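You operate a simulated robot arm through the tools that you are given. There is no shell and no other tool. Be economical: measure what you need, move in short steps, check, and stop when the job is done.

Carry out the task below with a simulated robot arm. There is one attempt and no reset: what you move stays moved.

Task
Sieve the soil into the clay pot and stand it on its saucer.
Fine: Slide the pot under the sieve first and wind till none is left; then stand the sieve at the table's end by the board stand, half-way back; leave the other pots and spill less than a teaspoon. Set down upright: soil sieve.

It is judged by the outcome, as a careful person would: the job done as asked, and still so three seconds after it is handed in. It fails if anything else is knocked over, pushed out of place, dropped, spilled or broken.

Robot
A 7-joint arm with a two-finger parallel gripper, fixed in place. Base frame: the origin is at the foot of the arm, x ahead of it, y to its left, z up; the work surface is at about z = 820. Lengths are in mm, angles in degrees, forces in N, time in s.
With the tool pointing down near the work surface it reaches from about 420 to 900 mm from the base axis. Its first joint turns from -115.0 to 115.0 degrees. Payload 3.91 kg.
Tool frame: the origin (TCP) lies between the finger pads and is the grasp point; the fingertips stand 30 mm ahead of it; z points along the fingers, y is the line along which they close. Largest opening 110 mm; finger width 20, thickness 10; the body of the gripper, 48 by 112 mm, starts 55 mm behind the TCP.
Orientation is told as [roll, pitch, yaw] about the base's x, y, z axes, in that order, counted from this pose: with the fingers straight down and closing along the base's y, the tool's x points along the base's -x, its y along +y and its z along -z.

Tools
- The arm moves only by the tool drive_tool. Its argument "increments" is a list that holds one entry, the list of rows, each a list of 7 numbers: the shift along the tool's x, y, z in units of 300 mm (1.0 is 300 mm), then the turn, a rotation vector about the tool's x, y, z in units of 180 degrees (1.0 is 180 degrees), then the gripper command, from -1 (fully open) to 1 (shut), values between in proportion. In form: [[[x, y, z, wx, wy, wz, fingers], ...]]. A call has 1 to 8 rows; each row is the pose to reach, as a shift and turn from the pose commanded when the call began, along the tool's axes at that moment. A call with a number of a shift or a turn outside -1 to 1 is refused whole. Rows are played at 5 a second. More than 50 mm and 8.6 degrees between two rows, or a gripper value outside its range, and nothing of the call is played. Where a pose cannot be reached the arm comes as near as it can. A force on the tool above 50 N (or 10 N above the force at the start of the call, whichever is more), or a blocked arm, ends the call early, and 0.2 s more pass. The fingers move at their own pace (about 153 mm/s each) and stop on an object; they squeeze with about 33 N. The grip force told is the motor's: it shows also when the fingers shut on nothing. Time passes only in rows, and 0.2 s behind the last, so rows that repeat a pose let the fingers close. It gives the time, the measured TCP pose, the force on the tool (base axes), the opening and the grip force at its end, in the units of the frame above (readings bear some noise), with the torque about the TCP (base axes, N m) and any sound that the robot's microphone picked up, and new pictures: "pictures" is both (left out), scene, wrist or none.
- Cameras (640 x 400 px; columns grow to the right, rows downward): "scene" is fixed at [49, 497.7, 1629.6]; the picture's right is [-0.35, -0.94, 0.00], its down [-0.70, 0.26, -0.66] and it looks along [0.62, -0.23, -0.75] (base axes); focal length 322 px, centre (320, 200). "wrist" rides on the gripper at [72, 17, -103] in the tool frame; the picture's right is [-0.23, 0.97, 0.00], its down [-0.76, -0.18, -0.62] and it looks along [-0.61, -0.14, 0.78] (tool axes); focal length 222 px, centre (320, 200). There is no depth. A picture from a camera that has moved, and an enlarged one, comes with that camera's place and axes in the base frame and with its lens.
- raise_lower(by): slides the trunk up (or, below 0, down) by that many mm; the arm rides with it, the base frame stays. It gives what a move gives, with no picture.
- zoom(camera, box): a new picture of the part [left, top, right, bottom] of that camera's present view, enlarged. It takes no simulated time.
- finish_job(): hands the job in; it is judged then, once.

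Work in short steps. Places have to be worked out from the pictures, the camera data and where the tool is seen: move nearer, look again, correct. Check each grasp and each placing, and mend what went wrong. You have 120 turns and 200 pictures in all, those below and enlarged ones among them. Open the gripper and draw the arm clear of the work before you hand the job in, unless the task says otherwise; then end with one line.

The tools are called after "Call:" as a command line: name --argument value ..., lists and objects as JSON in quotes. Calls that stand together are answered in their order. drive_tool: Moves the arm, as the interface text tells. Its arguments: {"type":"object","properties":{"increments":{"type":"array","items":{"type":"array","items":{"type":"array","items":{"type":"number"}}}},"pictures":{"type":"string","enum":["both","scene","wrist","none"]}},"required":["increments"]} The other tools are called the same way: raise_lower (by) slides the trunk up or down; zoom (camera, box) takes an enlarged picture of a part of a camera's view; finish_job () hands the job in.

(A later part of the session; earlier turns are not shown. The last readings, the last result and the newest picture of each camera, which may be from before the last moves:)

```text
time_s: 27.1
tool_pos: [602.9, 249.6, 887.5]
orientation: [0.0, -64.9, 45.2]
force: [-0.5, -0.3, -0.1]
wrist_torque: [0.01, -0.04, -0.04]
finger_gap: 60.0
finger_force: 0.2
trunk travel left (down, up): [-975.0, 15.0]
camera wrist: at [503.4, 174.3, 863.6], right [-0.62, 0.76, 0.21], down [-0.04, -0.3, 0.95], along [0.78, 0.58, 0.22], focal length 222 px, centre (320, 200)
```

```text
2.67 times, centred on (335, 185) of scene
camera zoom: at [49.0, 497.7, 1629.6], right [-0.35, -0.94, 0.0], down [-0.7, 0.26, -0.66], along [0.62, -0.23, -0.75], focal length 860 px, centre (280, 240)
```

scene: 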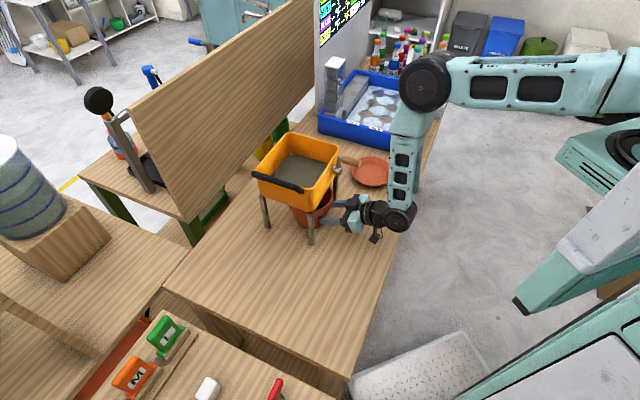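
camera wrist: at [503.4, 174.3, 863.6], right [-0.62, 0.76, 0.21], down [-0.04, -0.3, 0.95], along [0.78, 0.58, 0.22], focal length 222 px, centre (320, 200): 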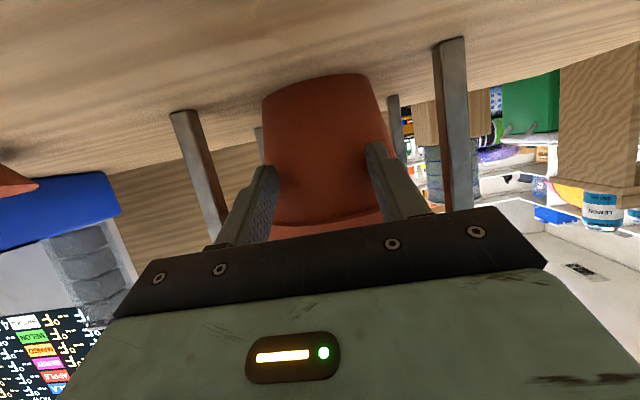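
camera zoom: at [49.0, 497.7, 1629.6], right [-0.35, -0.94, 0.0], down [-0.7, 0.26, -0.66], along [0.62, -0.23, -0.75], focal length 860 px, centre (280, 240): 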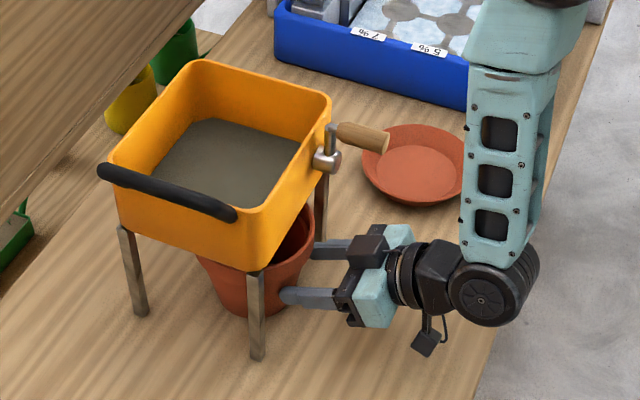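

Going well. Final 40 mm.

Call:
drive_tool --increments '[[[-0.019, 0, 0.04, 0, 0, 0, -0.09], [-0.038, 0, 0.08, 0, 0, 0, -0.09], [-0.0564, 0, 0.121, 0, 0, 0, -0.09]]]'

Call:
zoom --camera "scene" --box '[240, 110, 430, 260]'

Call:
zoom --camera "wrist" --box '[120, 0, 500, 250]'

```text
time_s: 27.9
tool_pos: [629.5, 280.6, 884.8]
orientation: [0.0, -65.0, 45.1]
force: [0.9, 0.1, -1.1]
wrist_torque: [0.0, -0.02, -0.02]
finger_gap: 60.0
finger_force: 0.0
trunk travel left (down, up): [-975.0, 15.0]
camera wrist: at [530.7, 204.9, 863.1], right [-0.62, 0.76, 0.21], down [-0.05, -0.3, 0.95], along [0.78, 0.58, 0.22], focal length 222 px, centre (320, 200)
```

scene: 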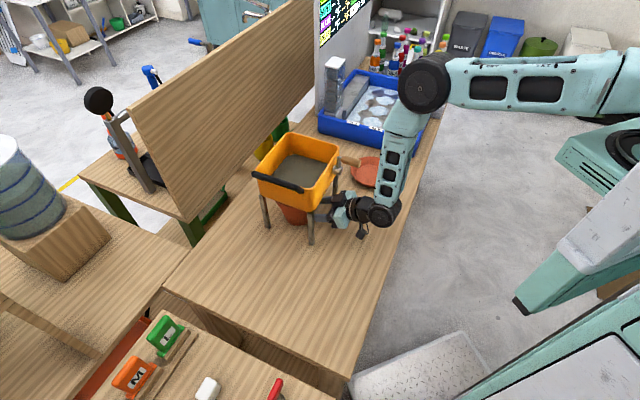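
wrist: 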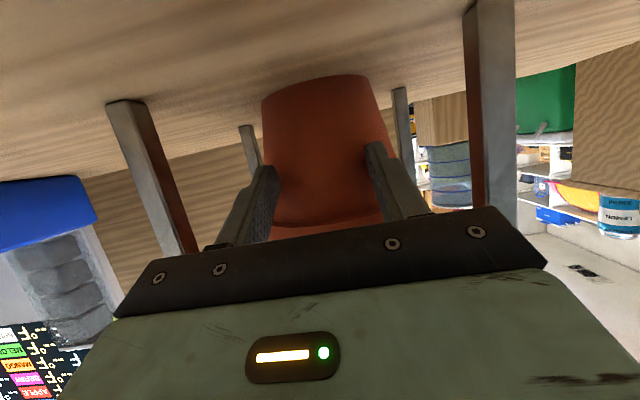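

```text
2.67 times, centred on (335, 185) of scene
camera zoom: at [49.0, 497.7, 1629.6], right [-0.35, -0.94, 0.0], down [-0.7, 0.26, -0.66], along [0.62, -0.23, -0.75], focal length 860 px, centre (280, 240)
```

zoom: 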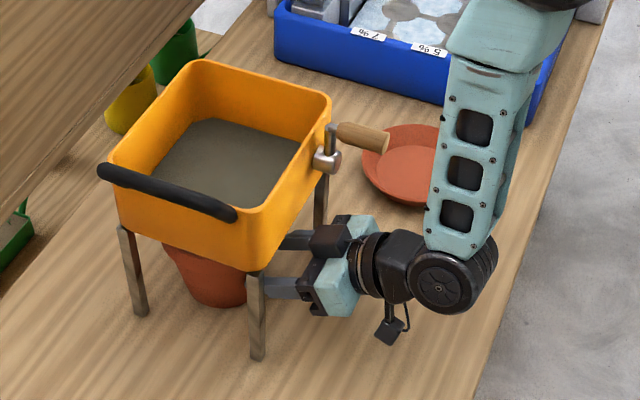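

```text
1.60 times, centred on (310, 125) of wrist
camera zoom: at [530.7, 204.9, 863.1], right [-0.62, 0.76, 0.21], down [-0.05, -0.3, 0.95], along [0.78, 0.58, 0.22], focal length 355 px, centre (336, 320)
```

zoom: 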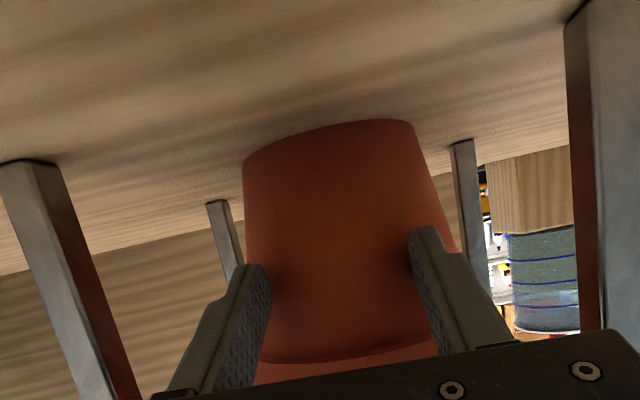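

The pot stands under the sieve (about n=713, s=244 against the centre 711/248). I retreat straight back and then rise towards the crank's level.

Call:
drive_tool --increments '[[[0.065, 0, -0.14, 0, 0, 0, -0.09], [0.131, 0, -0.28, 0, 0, 0, -0.09], [0.197, 0, -0.423, 0, 0, 0, -0.09], [0.08, 0, -0.477, 0, 0, 0, -0.09], [-0.03, 0, -0.53, 0, 0, 0, -0.09], [-0.15, 0, -0.585, 0, 0, 0, -0.09]]]'

Call:
zoom --camera "scene" --box '[240, 110, 430, 260]'

Call:
zoom --camera "wrist" --box '[120, 0, 500, 250]'

```text
time_s: 29.4
tool_pos: [535.1, 180.2, 1003.8]
orientation: [-0.1, -64.9, 45.2]
force: [-0.2, 0.5, 0.5]
wrist_torque: [0.01, 0.0, -0.01]
finger_gap: 60.0
finger_force: 0.1
trunk travel left (down, up): [-975.0, 15.0]
camera wrist: at [435.0, 105.7, 980.6], right [-0.62, 0.76, 0.21], down [-0.05, -0.3, 0.95], along [0.78, 0.58, 0.22], focal length 222 px, centre (320, 200)
```

scene: 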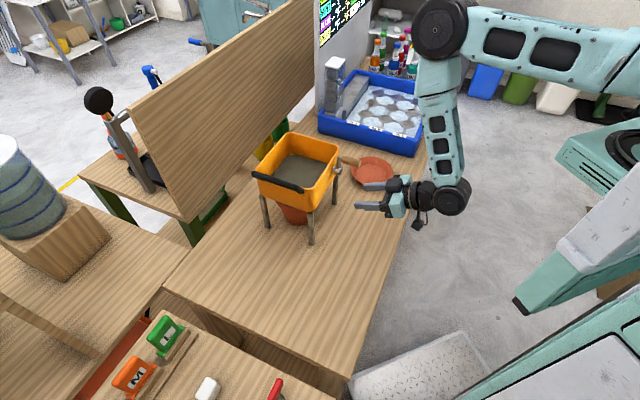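
wrist: 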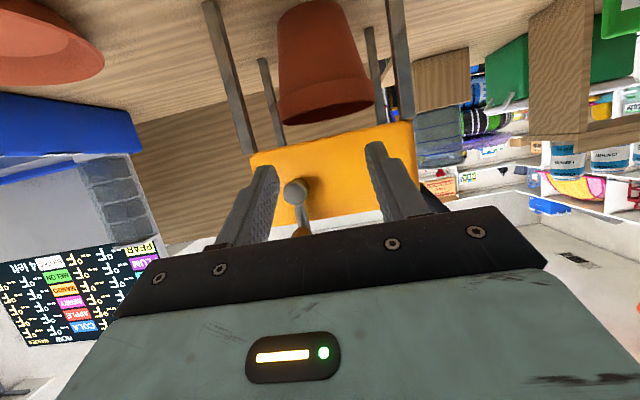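

```text
2.67 times, centred on (335, 185) of scene
camera zoom: at [49.0, 497.7, 1629.6], right [-0.35, -0.94, 0.0], down [-0.7, 0.26, -0.66], along [0.62, -0.23, -0.75], focal length 860 px, centre (280, 240)
```

zoom: 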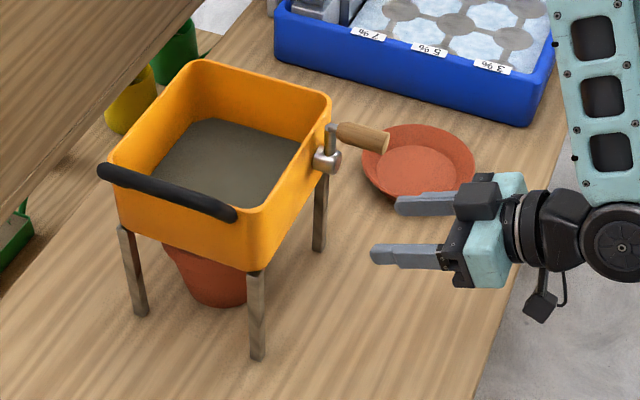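

```text
1.60 times, centred on (310, 125) of wrist
camera zoom: at [435.0, 105.7, 980.6], right [-0.62, 0.76, 0.21], down [-0.05, -0.3, 0.95], along [0.78, 0.58, 0.22], focal length 355 px, centre (336, 320)
```

zoom: 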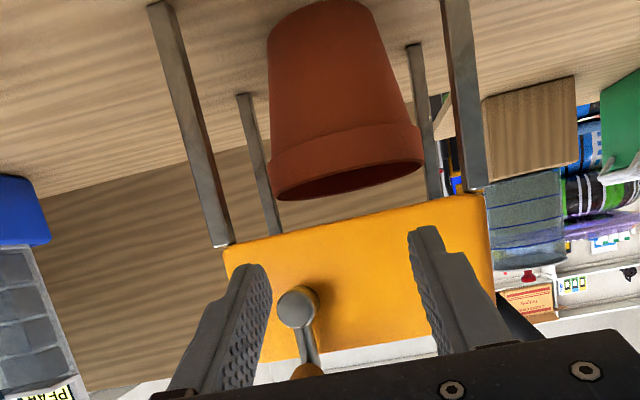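

I now align the open fingers with the crank handle (about s=289, z=1066), still in front of its end.

Call:
drive_tool --increments '[[[-0.06, -0.04, -0.03, 0, 0, 0, -0.09], [-0.12, -0.08, -0.06, 0, 0, 0, -0.09], [-0.19, -0.127, -0.089, 0, 0, 0, -0.09]]]'

Call:
zoom --camera "wrist" --box '[160, 50, 480, 250]'

Call:
zoom --camera "scene" --box '[300, 120, 430, 220]'

```text
time_s: 30.1
tool_pos: [559.9, 153.4, 1064.5]
orientation: [0.0, -64.9, 45.1]
force: [-0.3, -0.1, 0.8]
wrist_torque: [0.02, -0.03, 0.01]
finger_gap: 60.0
finger_force: 0.0
trunk travel left (down, up): [-975.0, 15.0]
camera wrist: at [459.9, 78.4, 1041.7], right [-0.62, 0.76, 0.21], down [-0.04, -0.3, 0.95], along [0.78, 0.58, 0.22], focal length 222 px, centre (320, 200)
```

scene: 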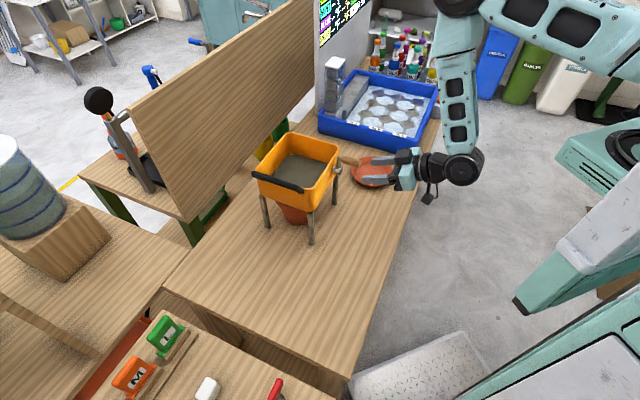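
wrist: 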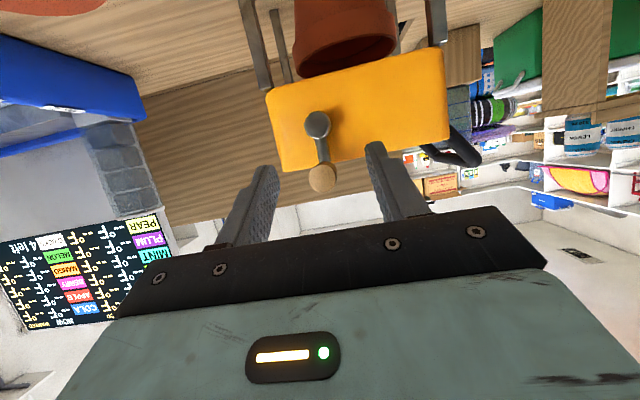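

```text
2.00 times, centred on (320, 150) of wrist
camera zoom: at [459.9, 78.4, 1041.7], right [-0.62, 0.76, 0.21], down [-0.04, -0.3, 0.95], along [0.78, 0.58, 0.22], focal length 444 px, centre (320, 300)
```

zoom: 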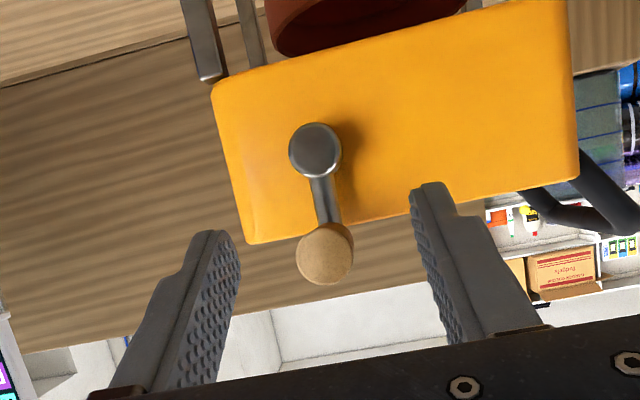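

```text
4.00 times, centred on (365, 170) of scene
camera zoom: at [49.0, 497.7, 1629.6], right [-0.35, -0.94, 0.0], down [-0.7, 0.26, -0.66], along [0.62, -0.23, -0.75], focal length 1290 px, centre (140, 320)
```

zoom: 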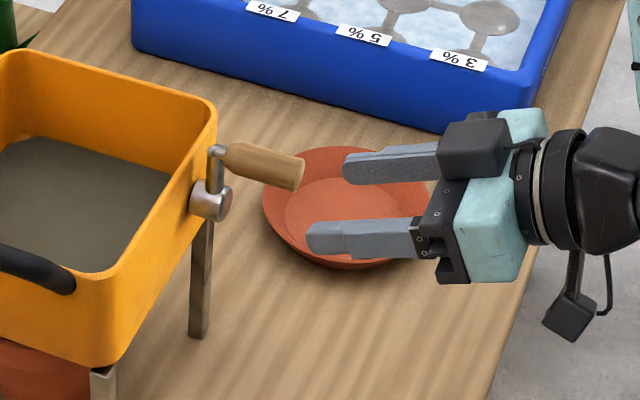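

The handle's end lies at s≈289, z≈1063, hub at z≈1020. I move forward so that the handle is between the pads, then close.

Call:
drive_tool --increments '[[[-0.027, -0.006, 0.058, 0, 0, 0, -0.09], [-0.054, -0.006, 0.116, 0, 0, 0, -0.09], [-0.082, -0.006, 0.175, 0, 0, 0, -0.09], [-0.082, -0.006, 0.175, 0, 0, 0, 0.3], [-0.082, -0.006, 0.175, 0, 0, 0, 0.7], [-0.082, -0.006, 0.175, 0, 0, 0, 0.9], [-0.082, -0.006, 0.175, 0, 0, 0, 0.9]]]'

Call:
zoom --camera "wrist" --box '[160, 50, 480, 250]'

Call:
zoom --camera "scene" --box '[240, 110, 430, 260]'

```text
time_s: 31.8
tool_pos: [602.1, 192.3, 1062.3]
orientation: [0.0, -64.9, 45.1]
force: [1.4, 0.4, 1.8]
wrist_torque: [-0.28, 0.25, 0.0]
finger_gap: 20.9
finger_force: 32.8
trunk travel left (down, up): [-975.0, 15.0]
camera wrist: at [502.9, 117.0, 1039.2], right [-0.62, 0.76, 0.21], down [-0.05, -0.3, 0.95], along [0.78, 0.58, 0.22], focal length 222 px, centre (320, 200)
```

scene: 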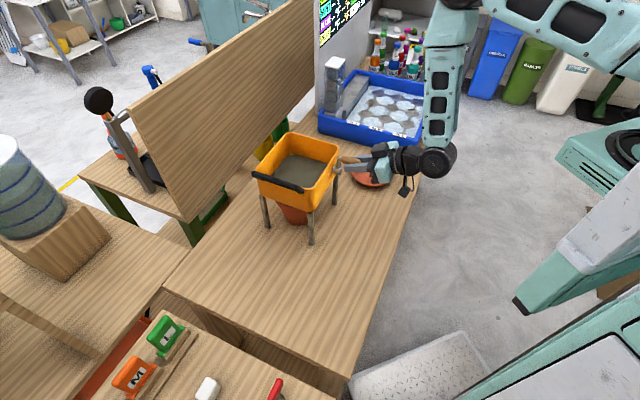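
wrist: 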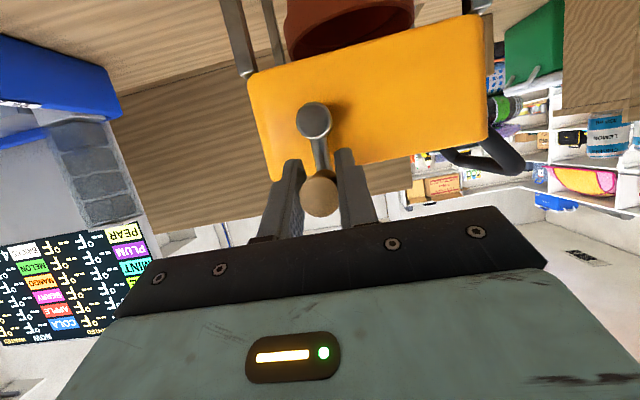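

```text
2.00 times, centred on (320, 150) of wrist
camera zoom: at [502.9, 117.0, 1039.2], right [-0.62, 0.76, 0.21], down [-0.05, -0.3, 0.95], along [0.78, 0.58, 0.22], focal length 444 px, centre (320, 300)
```

zoom: 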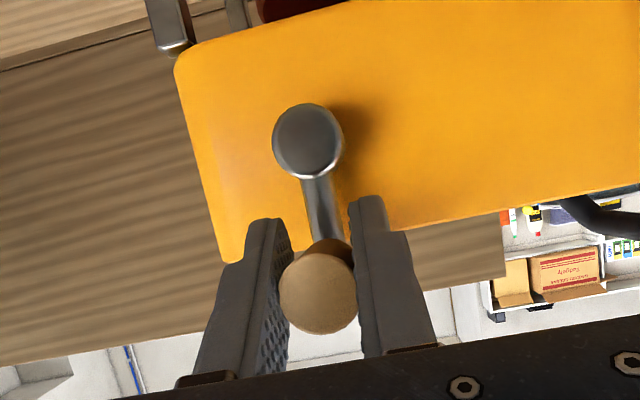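

```text
2.67 times, centred on (335, 185) of scene
camera zoom: at [49.0, 497.7, 1629.6], right [-0.35, -0.94, 0.0], down [-0.7, 0.26, -0.66], along [0.62, -0.23, -0.75], focal length 860 px, centre (280, 240)
```

zoom: 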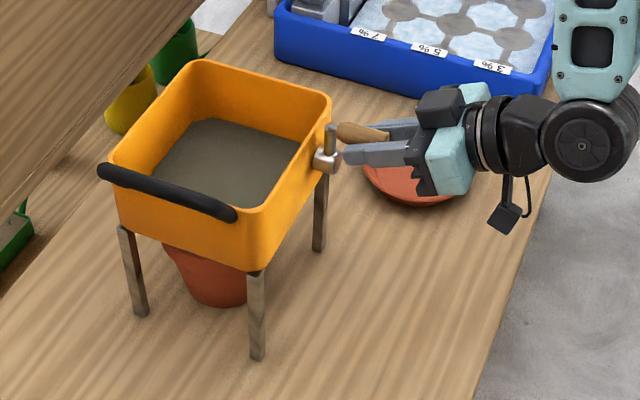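

Handle is gripped (20.9 mm). I try a first eighth of a turn clockwise and check the forces and the sieve.

Call:
drive_tool --increments '[[[0.0025, -0.0276, 0.0012, 0, 0, 0, 1], [0.0098, -0.0542, 0.0046, 0, 0, 0, 1], [0.0216, -0.0787, 0.0101, 0, 0, 0, 1], [0.0376, -0.1002, 0.0176, 0, 0, 0, 1]]]' --pictures "wrist"

Call:
zoom --camera "scene" --box '[240, 110, 430, 260]'

```text
time_s: 32.8
tool_pos: [623.3, 170.5, 1050.4]
orientation: [-0.2, -64.9, 45.1]
force: [3.8, -1.8, 3.5]
wrist_torque: [0.45, -0.39, -0.14]
finger_gap: 21.2
finger_force: 33.0
trunk travel left (down, up): [-975.0, 15.0]
camera wrist: at [523.9, 95.4, 1027.4], right [-0.62, 0.76, 0.21], down [-0.05, -0.3, 0.95], along [0.78, 0.58, 0.22], focal length 222 px, centre (320, 200)
```

wrist: 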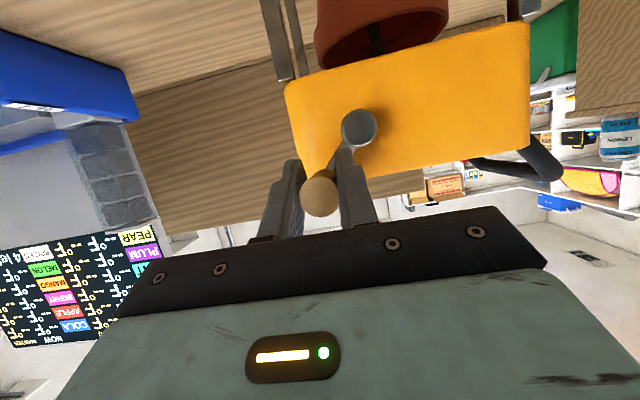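

```text
2.67 times, centred on (335, 185) of scene
camera zoom: at [49.0, 497.7, 1629.6], right [-0.35, -0.94, 0.0], down [-0.7, 0.26, -0.66], along [0.62, -0.23, -0.75], focal length 860 px, centre (280, 240)
```

zoom: 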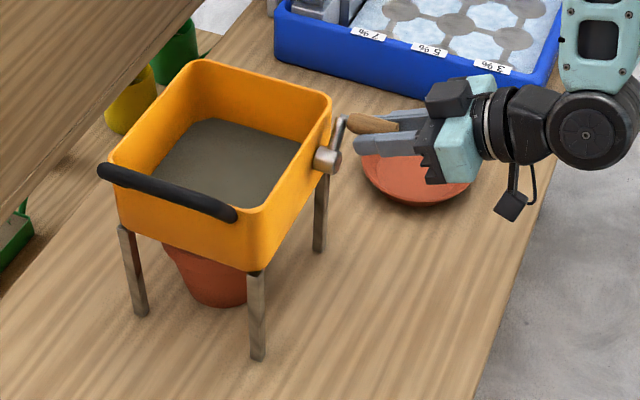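

It turns easily (4 N), and soil is falling into the pot. I continue through the next half turn.

Call:
drive_tool --increments '[[[0.0416, -0.0307, 0.0194, 0, 0, 0, 1], [0.0908, -0.0415, 0.0424, 0, 0, 0, 1], [0.1399, -0.0307, 0.0653, 0, 0, 0, 1], [0.1815, 0, 0.0847, 0, 0, 0, 1], [0.2093, 0.046, 0.0977, 0, 0, 0, 1], [0.2191, 0.1002, 0.1023, 0, 0, 0, 1], [0.2093, 0.1544, 0.0977, 0, 0, 0, 1], [0.1815, 0.2003, 0.0847, 0, 0, 0, 1]]]' --pictures "wrist"

Call:
zoom --camera "scene" --box '[240, 110, 430, 260]'

```text
time_s: 34.5
tool_pos: [579.5, 213.8, 990.6]
orientation: [0.1, -64.9, 45.2]
force: [0.5, 1.2, -7.8]
wrist_torque: [-0.4, 0.34, 0.02]
finger_gap: 21.2
finger_force: 32.3
trunk travel left (down, up): [-975.0, 15.0]
camera wrist: at [479.3, 138.8, 968.0], right [-0.62, 0.76, 0.21], down [-0.04, -0.3, 0.95], along [0.78, 0.58, 0.22], focal length 222 px, centre (320, 200)
```

wrist: 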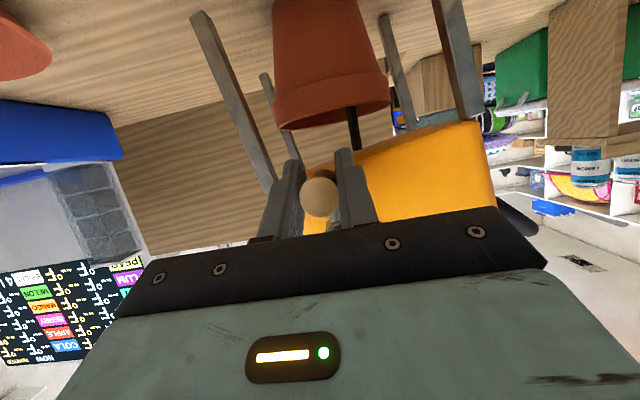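

```text
2.67 times, centred on (335, 185) of scene
camera zoom: at [49.0, 497.7, 1629.6], right [-0.35, -0.94, 0.0], down [-0.7, 0.26, -0.66], along [0.62, -0.23, -0.75], focal length 860 px, centre (280, 240)
```

zoom: 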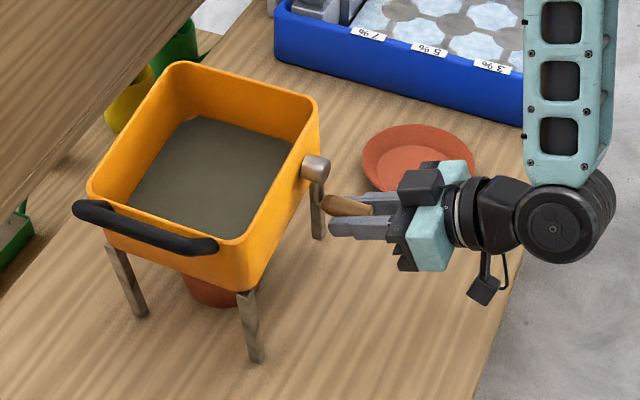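

The sieve has been tipped: my firm grip keeps the handle from turning in the fingers, so on the upstroke it lifts. I go straight back down along the arc to stand the sieve on its legs again.

Call:
drive_tool --increments '[[[0.016, -0.0215, 0.0075, 0, 0, 0, 1], [0.0278, -0.046, 0.013, 0, 0, 0, 1], [0.0351, -0.0725, 0.0164, 0, 0, 0, 1], [0.0376, -0.1002, 0.0176, 0, 0, 0, 1]]]' --pictures "wrist"

Call:
zoom --camera "scene" --box '[240, 110, 430, 260]'

```text
time_s: 35.5
tool_pos: [601.5, 194.0, 978.4]
orientation: [0.0, -64.8, 45.0]
force: [-1.1, -0.1, -8.6]
wrist_torque: [-0.73, 0.66, 0.23]
finger_gap: 21.0
finger_force: 32.9
trunk travel left (down, up): [-975.0, 15.0]
camera wrist: at [501.9, 118.0, 956.3], right [-0.62, 0.76, 0.21], down [-0.04, -0.3, 0.95], along [0.78, 0.58, 0.22], focal length 222 px, centre (320, 200)
```

wrist: 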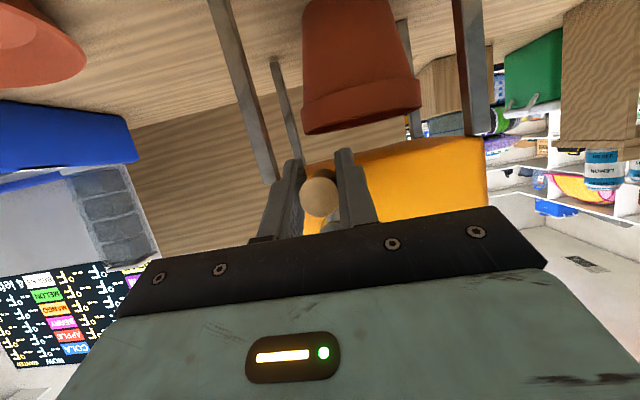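

```text
2.67 times, centred on (335, 185) of scene
camera zoom: at [49.0, 497.7, 1629.6], right [-0.35, -0.94, 0.0], down [-0.7, 0.26, -0.66], along [0.62, -0.23, -0.75], focal length 860 px, centre (280, 240)
```

zoom: 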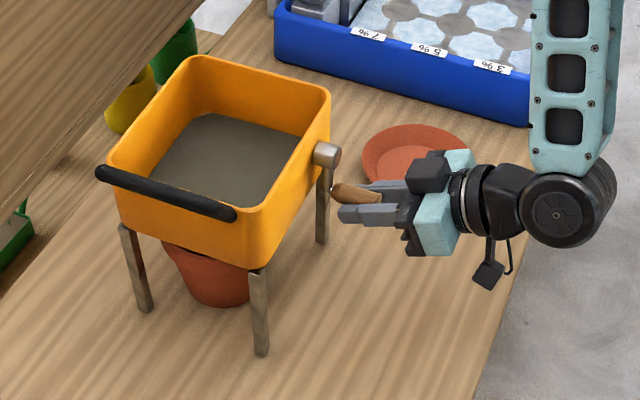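

It still carries 8.6 N, so the sieve is slightly lifted; I lower a few mm more until the legs bear.

Call:
drive_tool --increments '[[[0.009, 0, 0.0042, 0, 0, 0, 1], [0.018, 0, 0.0085, 0, 0, 0, 1], [0.024, 0, 0.0113, 0, 0, 0, 1]]]' --pictures "none"

Call:
zoom --camera "scene" --box '[240, 110, 430, 260]'

```text
time_s: 36.4
tool_pos: [601.5, 192.9, 972.3]
orientation: [-0.1, -65.2, 45.1]
force: [-2.1, -4.7, 8.9]
wrist_torque: [0.42, -0.45, 0.16]
finger_gap: 21.1
finger_force: 32.4
trunk travel left (down, up): [-975.0, 15.0]
```

```text
2.67 times, centred on (335, 185) of scene
camera zoom: at [49.0, 497.7, 1629.6], right [-0.35, -0.94, 0.0], down [-0.7, 0.26, -0.66], along [0.62, -0.23, -0.75], focal length 860 px, centre (280, 240)
```

zoom: 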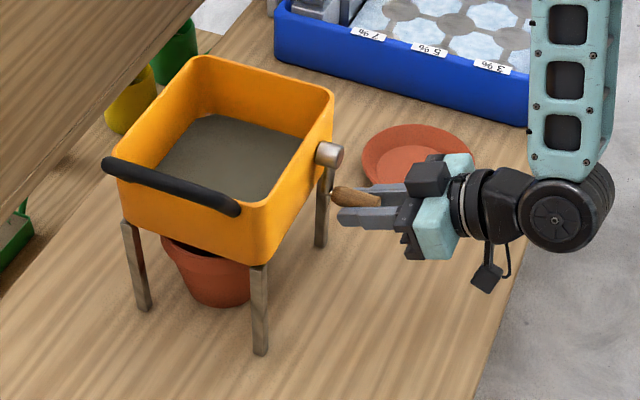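

Now the legs bear. I ease the load, open the fingers and back out along the handle; I will then turn the crank by pushing with the closed fingers instead of gripping.

Call:
drive_tool --increments '[[[-0.004, 0, -0.002, 0, 0, 0, 1], [-0.004, 0, -0.002, 0, 0, 0, 0.4], [-0.004, 0, -0.002, 0, 0, 0, 0.2], [0.045, 0, -0.1, 0, 0, 0, 0.2], [0.0987, 0, -0.2114, 0, 0, 0, 0.2]]]'

Call:
zoom --camera "wrist" --box '[160, 50, 480, 250]'

Call:
zoom --camera "scene" --box '[240, 110, 430, 260]'

```text
time_s: 37.5
tool_pos: [549.5, 142.7, 970.7]
orientation: [0.0, -64.9, 45.1]
force: [-0.3, -0.2, -0.1]
wrist_torque: [0.0, -0.02, -0.03]
finger_gap: 44.3
finger_force: 0.0
trunk travel left (down, up): [-975.0, 15.0]
camera wrist: at [451.0, 66.8, 948.4], right [-0.62, 0.76, 0.21], down [-0.05, -0.3, 0.95], along [0.78, 0.58, 0.22], focal length 222 px, centre (320, 200)
```

scene: 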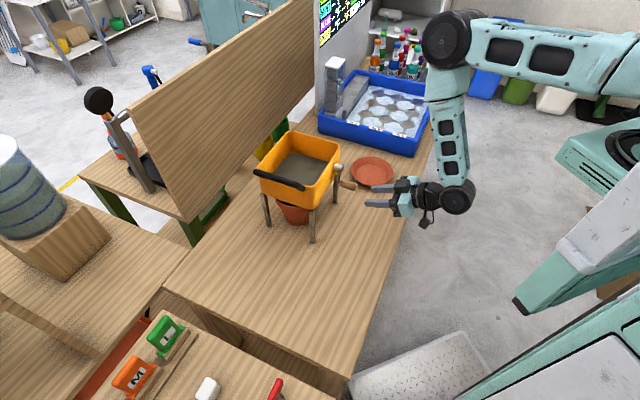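
wrist: 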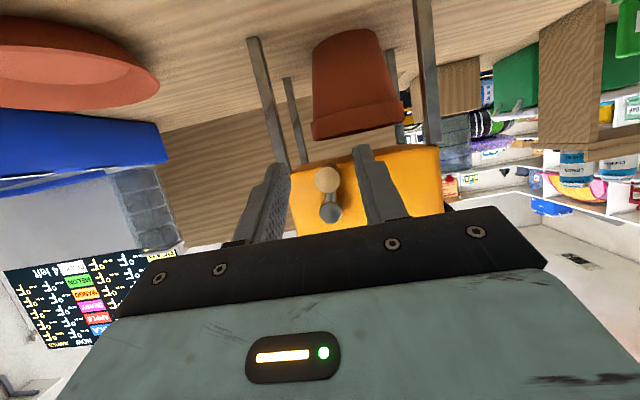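

```text
2.00 times, centred on (320, 150) of wrist
camera zoom: at [451.0, 66.8, 948.4], right [-0.62, 0.76, 0.21], down [-0.05, -0.3, 0.95], along [0.78, 0.58, 0.22], focal length 444 px, centre (320, 300)
```

zoom: 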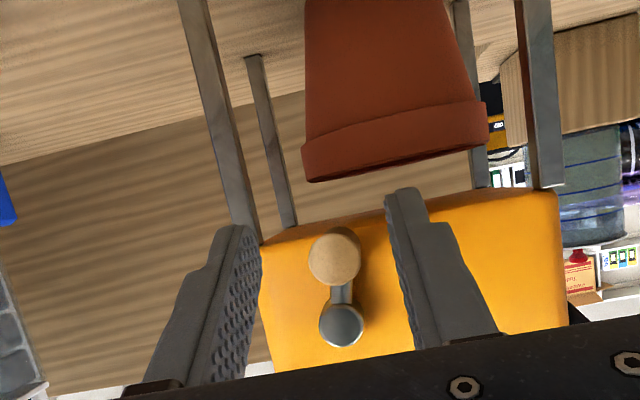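

```text
2.67 times, centred on (335, 185) of scene
camera zoom: at [49.0, 497.7, 1629.6], right [-0.35, -0.94, 0.0], down [-0.7, 0.26, -0.66], along [0.62, -0.23, -0.75], focal length 860 px, centre (280, 240)
```

zoom: 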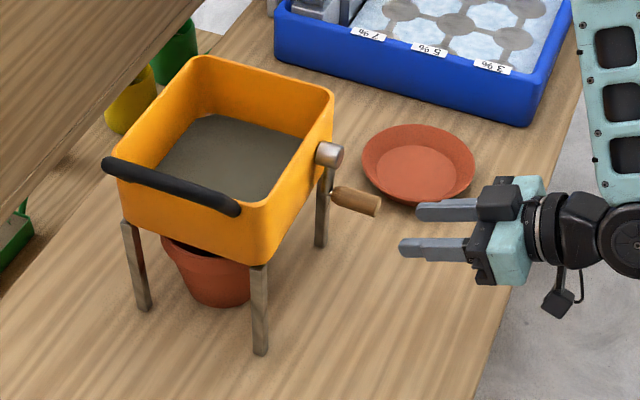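

The handle hangs at the bottom (s≈289, z≈974; hub s≈297, z≈1020); the sieve stands, shifted about 8 mm to the right. I close the fingers into a pin, level the tool and move to the right of the handle.

Call:
drive_tool --increments '[[[0, -0.05, 0, 0, 0, 0, 1], [-0.01, -0.1, 0.01, 0, -0.046, 0, 1], [-0.02, -0.1, 0.02, 0, -0.092, 0, 1], [-0.026, -0.1, 0.024, 0, -0.138, 0, 1]]]'

Call:
zoom --camera "wrist" --box '[160, 50, 480, 250]'

```text
time_s: 38.5
tool_pos: [580.1, 129.3, 975.4]
orientation: [-3.3, -89.9, 48.4]
force: [-0.2, -0.4, 0.0]
wrist_torque: [0.01, 0.01, 0.0]
finger_gap: 0.1
finger_force: 33.0
trunk travel left (down, up): [-975.0, 15.0]
camera wrist: at [495.3, 67.8, 902.2], right [-0.69, 0.69, 0.23], down [-0.31, -0.57, 0.76], along [0.65, 0.45, 0.61], focal length 222 px, centre (320, 200)
```

scene: 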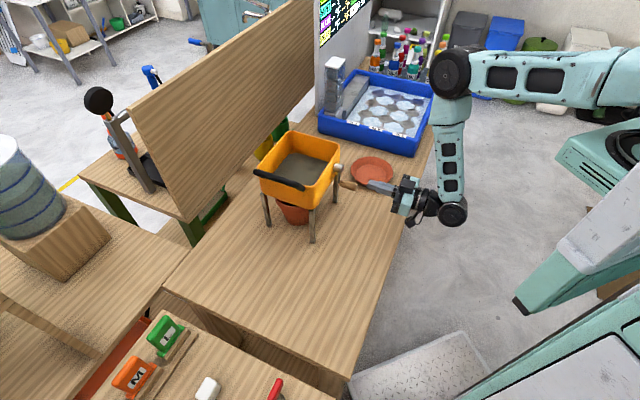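
wrist: 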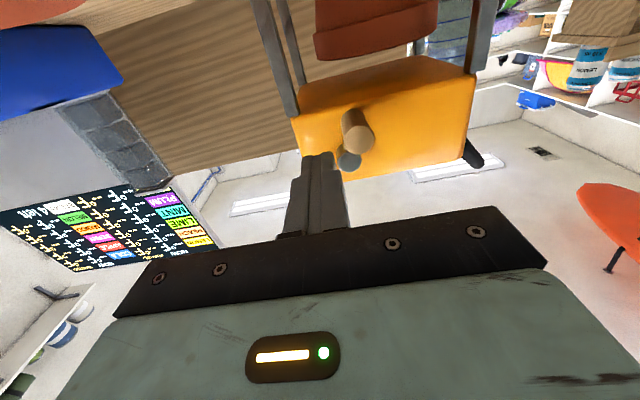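

```text
2.00 times, centred on (320, 150) of wrist
camera zoom: at [495.3, 67.8, 902.2], right [-0.69, 0.69, 0.23], down [-0.31, -0.57, 0.76], along [0.65, 0.45, 0.61], focal length 444 px, centre (320, 300)
```

zoom: 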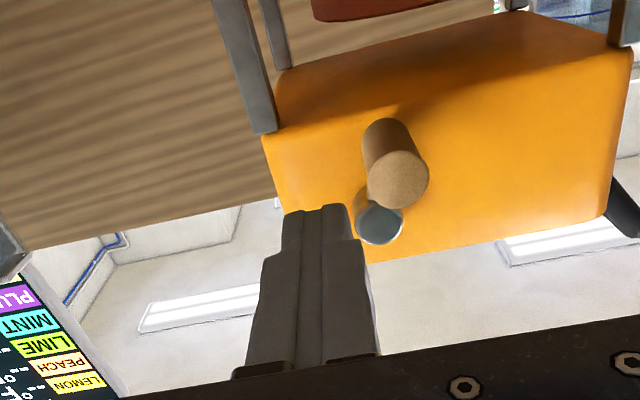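

Hub ≈ (s 298, z 1019), radius ≈ 44. I move the pin forward alongside the handle and push it from behind along the circle through the critical upstroke, watching the force.

Call:
drive_tool --increments '[[[0, 0, 0.1, 0, 0, 0, 1], [0, 0, 0.195, 0, 0, 0, 1], [-0.002, 0.033, 0.195, 0, 0, 0, 1], [0.003, 0.071, 0.195, 0, 0, 0, 1], [-0.0058, 0.1212, 0.195, 0, 0, 0, 1], [-0.0313, 0.1653, 0.195, 0, 0, 0, 1]]]'

Call:
zoom --camera "wrist" --box '[160, 50, 480, 250]'

Call:
zoom --camera "scene" --box '[240, 110, 430, 260]'

```text
time_s: 40.0
tool_pos: [586.5, 204.4, 981.8]
orientation: [2.2, -89.6, 42.9]
force: [-0.1, -0.5, -0.1]
wrist_torque: [0.03, -0.02, -0.02]
finger_gap: 0.0
finger_force: 33.1
trunk travel left (down, up): [-975.0, 15.0]
camera wrist: at [502.2, 143.6, 908.5], right [-0.69, 0.69, 0.23], down [-0.31, -0.56, 0.76], along [0.65, 0.46, 0.6], focal length 222 px, centre (320, 200)
```

scene: 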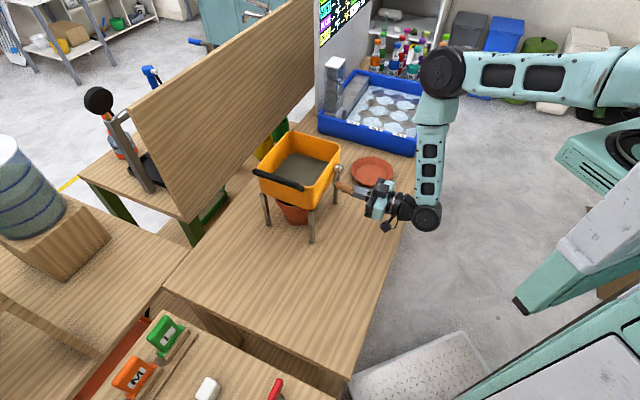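
wrist: 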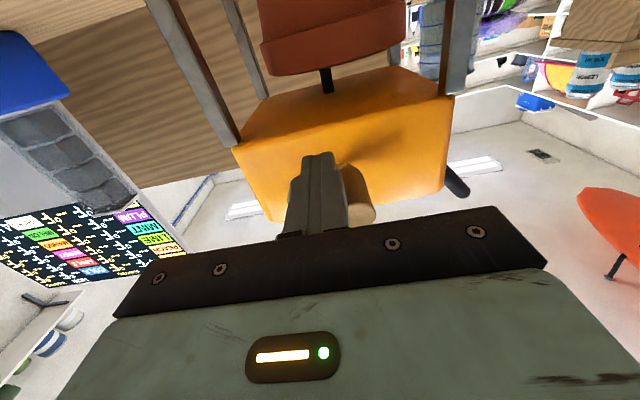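

```text
2.00 times, centred on (320, 150) of wrist
camera zoom: at [502.2, 143.6, 908.5], right [-0.69, 0.69, 0.23], down [-0.31, -0.56, 0.76], along [0.65, 0.46, 0.6], focal length 444 px, centre (320, 300)
```

zoom: 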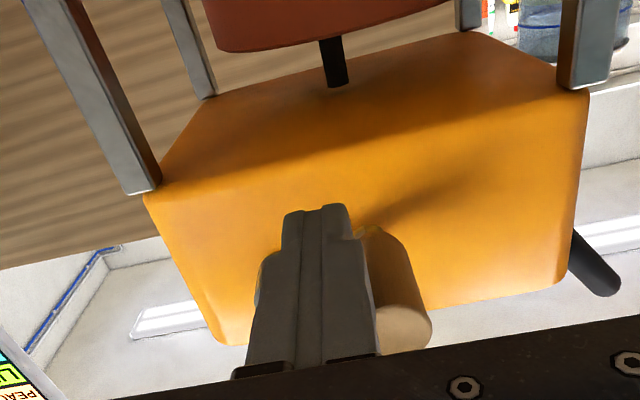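

```text
2.67 times, centred on (335, 185) of scene
camera zoom: at [49.0, 497.7, 1629.6], right [-0.35, -0.94, 0.0], down [-0.7, 0.26, -0.66], along [0.62, -0.23, -0.75], focal length 860 px, centre (280, 240)
```

zoom: 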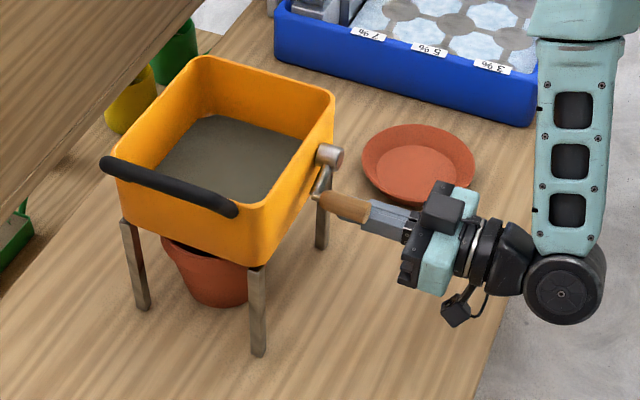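

This works: almost no force, the sieve stays put and the stream falls in the pot. I continue around, 240° in this call.

Call:
drive_tool --increments '[[[-0.0622, 0.0435, 0, 0, 0, 0, 1], [-0.1378, 0.0502, 0, 0, 0, 0, 1], [-0.2066, 0.0181, 0, 0, 0, 0, 1], [-0.2502, -0.0441, 0, 0, 0, 0, 1], [-0.2568, -0.1197, 0, 0, 0, 0, 1], [-0.2247, -0.1886, 0, 0, 0, 0, 1], [-0.1625, -0.2321, 0, 0, 0, 0, 1], [-0.0869, -0.2387, 0, 0, 0, 0, 1]]]' --pictures "wrist"

Call:
zoom --camera "scene" --box '[240, 110, 430, 260]'

```text
time_s: 41.8
tool_pos: [639.4, 155.3, 1011.9]
orientation: [-4.5, -89.8, 49.4]
force: [-0.5, 0.1, 1.0]
wrist_torque: [-0.02, -0.02, -0.03]
finger_gap: 0.1
finger_force: 33.0
trunk travel left (down, up): [-975.0, 15.0]
camera wrist: at [553.9, 94.3, 938.3], right [-0.69, 0.69, 0.23], down [-0.31, -0.56, 0.76], along [0.65, 0.45, 0.6], focal length 222 px, centre (320, 200)
```

wrist: 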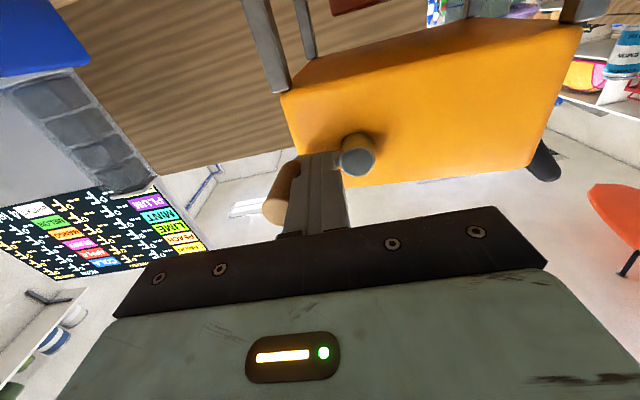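

```text
2.67 times, centred on (335, 185) of scene
camera zoom: at [49.0, 497.7, 1629.6], right [-0.35, -0.94, 0.0], down [-0.7, 0.26, -0.66], along [0.62, -0.23, -0.75], focal length 860 px, centre (280, 240)
```

zoom: 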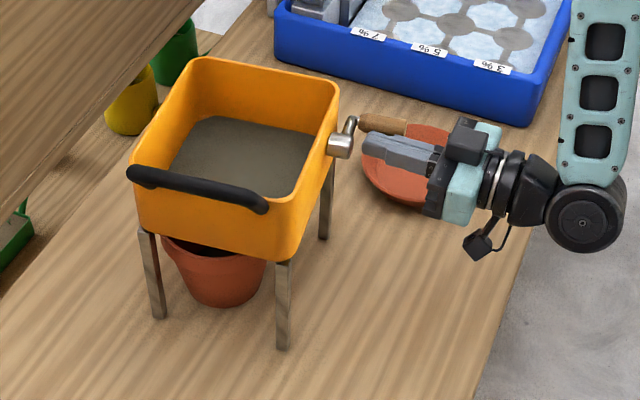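

The pin slipped inside the handle's circle and dragged the sieve about 10–15 mm with a slight twist; nothing fell. I back the pin straight out and look.

Call:
drive_tool --increments '[[[0, 0.005, 0, 0, 0, 0, 1], [0, 0.005, -0.13, 0, 0, 0, 1], [0, 0.005, -0.26, 0, 0, 0, 0.5]]]'

Call:
zoom --camera "wrist" --box '[160, 0, 480, 250]'

Call:
zoom --camera "scene" --box '[240, 110, 430, 260]'

```text
time_s: 42.5
tool_pos: [581.2, 103.2, 1009.8]
orientation: [2.9, -89.8, 42.4]
force: [0.0, -0.7, -1.1]
wrist_torque: [-0.04, -0.03, -0.01]
finger_gap: 27.8
finger_force: 0.1
trunk travel left (down, up): [-975.0, 15.0]
camera wrist: at [496.9, 41.6, 937.8], right [-0.69, 0.69, 0.23], down [-0.31, -0.56, 0.76], along [0.65, 0.46, 0.6], focal length 222 px, centre (320, 200)
```

scene: 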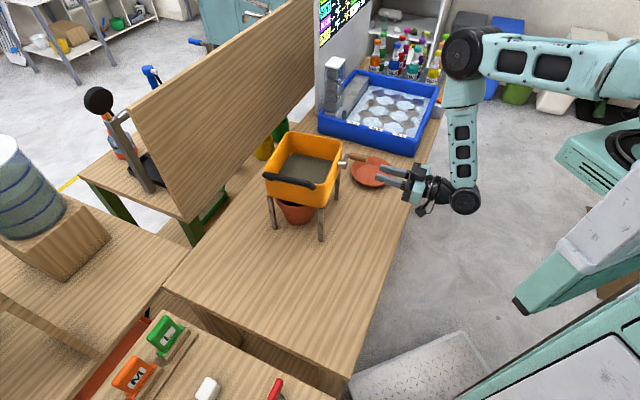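
wrist: 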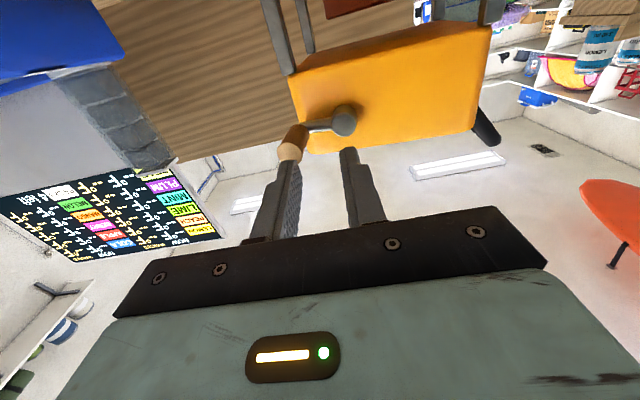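

```text
1.60 times, centred on (320, 125) of wrist
camera zoom: at [496.9, 41.6, 937.8], right [-0.69, 0.69, 0.23], down [-0.31, -0.56, 0.76], along [0.65, 0.46, 0.6], focal length 355 px, centre (320, 320)
```

zoom: 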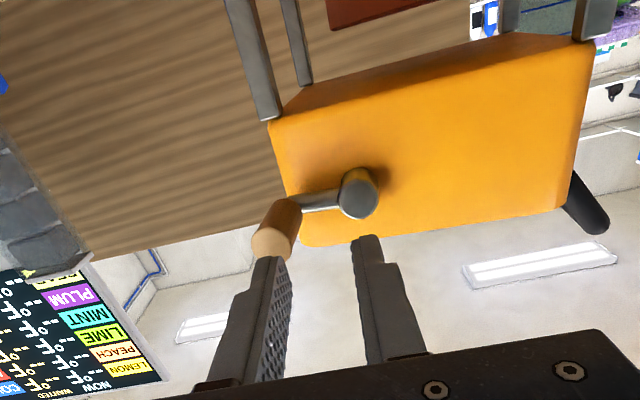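

```text
2.67 times, centred on (335, 185) of scene
camera zoom: at [49.0, 497.7, 1629.6], right [-0.35, -0.94, 0.0], down [-0.7, 0.26, -0.66], along [0.62, -0.23, -0.75], focal length 860 px, centre (280, 240)
```

zoom: 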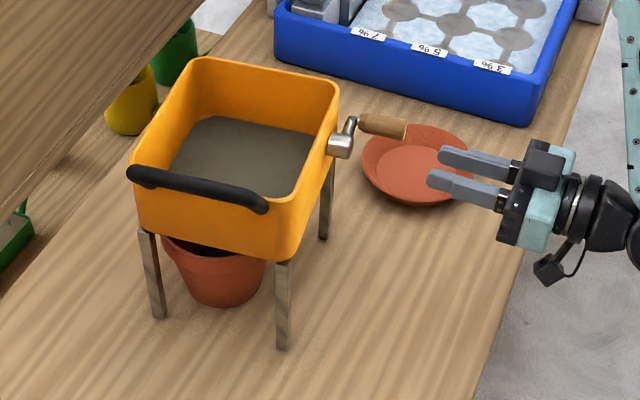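

The crank now stands at the right (φ≈95°, handle s≈360, z≈1012). I'll grip the handle there; pulling left is then radial, so I can drag the sieve back square over the pot. First I line up with the handle and close.

Call:
drive_tool --increments '[[[-0.007, -0.04, 0, 0, 0, 0, 0.2], [-0.007, -0.077, 0.0, 0, 0, 0, 0.2], [-0.007, -0.077, 0.12, 0, 0, 0, 0.2], [-0.007, -0.077, 0.237, 0, 0, 0, 0.2], [-0.007, -0.077, 0.237, 0, 0, 0, 0.5], [-0.007, -0.077, 0.237, 0, 0, 0, 0.56]]]'

Call:
zoom --camera "wrist" --box '[160, 0, 480, 250]'

Call:
zoom --camera "scene" --box '[240, 110, 430, 260]'

```text
time_s: 44.0
tool_pos: [650.3, 135.0, 1012.3]
orientation: [2.9, -89.6, 42.2]
force: [-1.9, 0.1, 0.1]
wrist_torque: [-0.01, -0.03, 0.05]
finger_gap: 25.3
finger_force: 1.2
trunk travel left (down, up): [-975.0, 15.0]
camera wrist: at [565.0, 74.0, 939.4], right [-0.69, 0.69, 0.23], down [-0.31, -0.56, 0.76], along [0.65, 0.46, 0.6], focal length 222 px, centre (320, 200)
```

scene: 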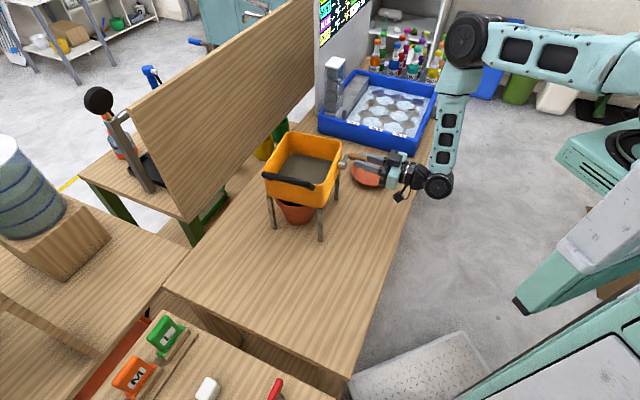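
wrist: 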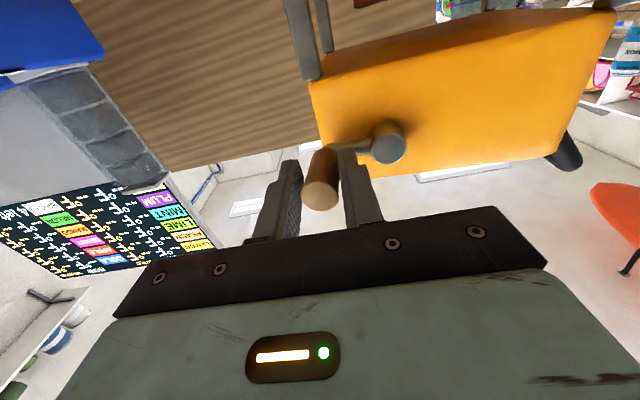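

```text
1.60 times, centred on (320, 125) of wrist
camera zoom: at [565.0, 74.0, 939.4], right [-0.69, 0.69, 0.23], down [-0.31, -0.56, 0.76], along [0.65, 0.46, 0.6], focal length 355 px, centre (320, 320)
```

zoom: 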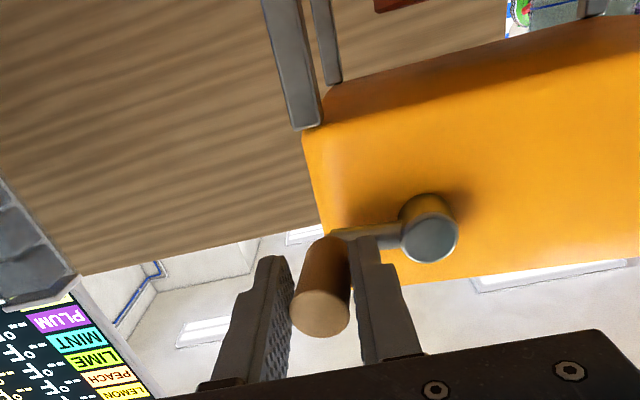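

```text
2.67 times, centred on (335, 185) of scene
camera zoom: at [49.0, 497.7, 1629.6], right [-0.35, -0.94, 0.0], down [-0.7, 0.26, -0.66], along [0.62, -0.23, -0.75], focal length 860 px, centre (280, 240)
```

zoom: 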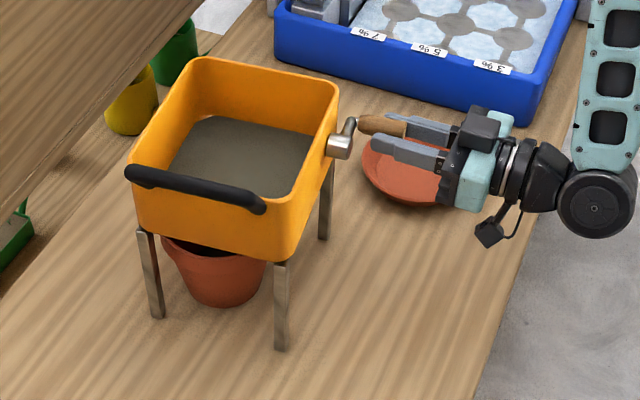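

The finger force seems proportional to how far the command is below the contact (1.2 N now), so a light grip is possible. I first grip firmly to square the sieve and drag it left 30 mm.

Call:
drive_tool --increments '[[[0, 0, 0, 0, 0, 0, 0.7], [0, 0, 0, 0, 0, 0, 0.85], [0, 0, 0, 0, 0, 0, 1], [0, 0.03, 0, 0, 0, 0, 1], [0, 0.06, 0, 0, 0, 0, 1], [0, 0.09, 0, 0, 0, 0, 1]]]'

Call:
zoom --camera "scene" --box '[240, 110, 430, 260]'

```text
time_s: 45.4
tool_pos: [629.5, 153.9, 1011.6]
orientation: [-7.3, -89.8, 52.4]
force: [1.2, -0.8, 0.2]
wrist_torque: [-0.35, 0.35, -0.47]
finger_gap: 21.3
finger_force: 32.8
trunk travel left (down, up): [-975.0, 15.0]
camera wrist: at [544.4, 92.8, 938.7], right [-0.69, 0.69, 0.23], down [-0.31, -0.56, 0.76], along [0.65, 0.46, 0.6], focal length 222 px, centre (320, 200)
```

scene: 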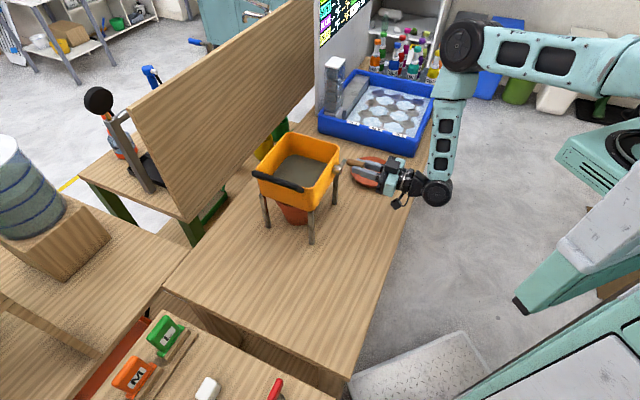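
wrist: 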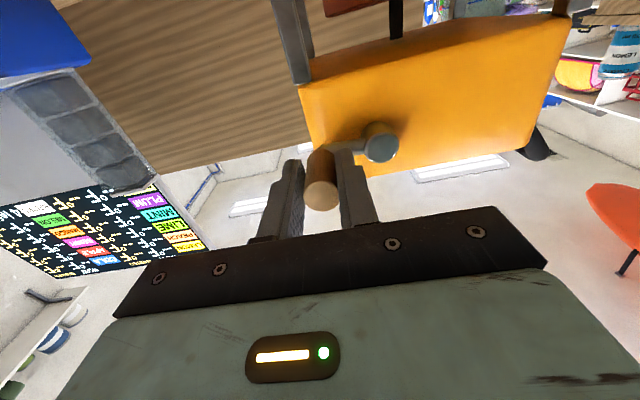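

```text
2.67 times, centred on (335, 185) of scene
camera zoom: at [49.0, 497.7, 1629.6], right [-0.35, -0.94, 0.0], down [-0.7, 0.26, -0.66], along [0.62, -0.23, -0.75], focal length 860 px, centre (280, 240)
```

zoom: 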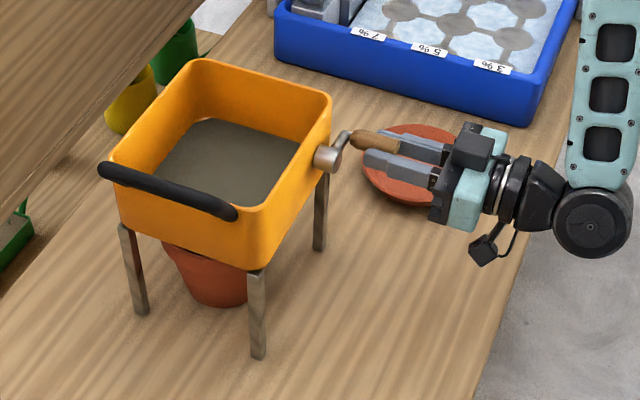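

The sieve is back at its original place and square over the pot. I loosen to a light grip and read the force.

Call:
drive_tool --increments '[[[0, 0, 0, 0, 0, 0, 0.66], [0, 0, 0, 0, 0, 0, 0.66]]]' --pictures "none"

```text
time_s: 46.0
tool_pos: [629.5, 152.3, 1011.4]
orientation: [-2.2, -89.8, 47.2]
force: [2.4, -2.5, 0.2]
wrist_torque: [0.04, 0.0, -0.53]
finger_gap: 21.2
finger_force: 33.3
trunk travel left (down, up): [-975.0, 15.0]
```

Call:
drive_tool --increments '[[[0, 0, 0, 0, 0, 0, 0.619], [0, 0, 0, 0, 0, 0, 0.619]]]' --pictures "none"

Call:
drive_tool --increments '[[[0, 0, 0, 0, 0, 0, 0.615], [0, 0, 0, 0, 0, 0, 0.615]]]' --pictures "none"

```text
time_s: 46.5
tool_pos: [628.8, 153.9, 1010.9]
orientation: [-0.6, -89.8, 45.8]
force: [2.1, -1.4, 0.1]
wrist_torque: [0.01, 0.03, -0.07]
finger_gap: 22.1
finger_force: 1.0
trunk travel left (down, up): [-975.0, 15.0]
```

```text
time_s: 47.1
tool_pos: [629.0, 153.3, 1011.6]
orientation: [-0.4, -89.8, 45.3]
force: [2.2, -0.8, -0.1]
wrist_torque: [0.0, 0.03, -0.04]
finger_gap: 21.7
finger_force: 0.6
trunk travel left (down, up): [-975.0, 15.0]
```

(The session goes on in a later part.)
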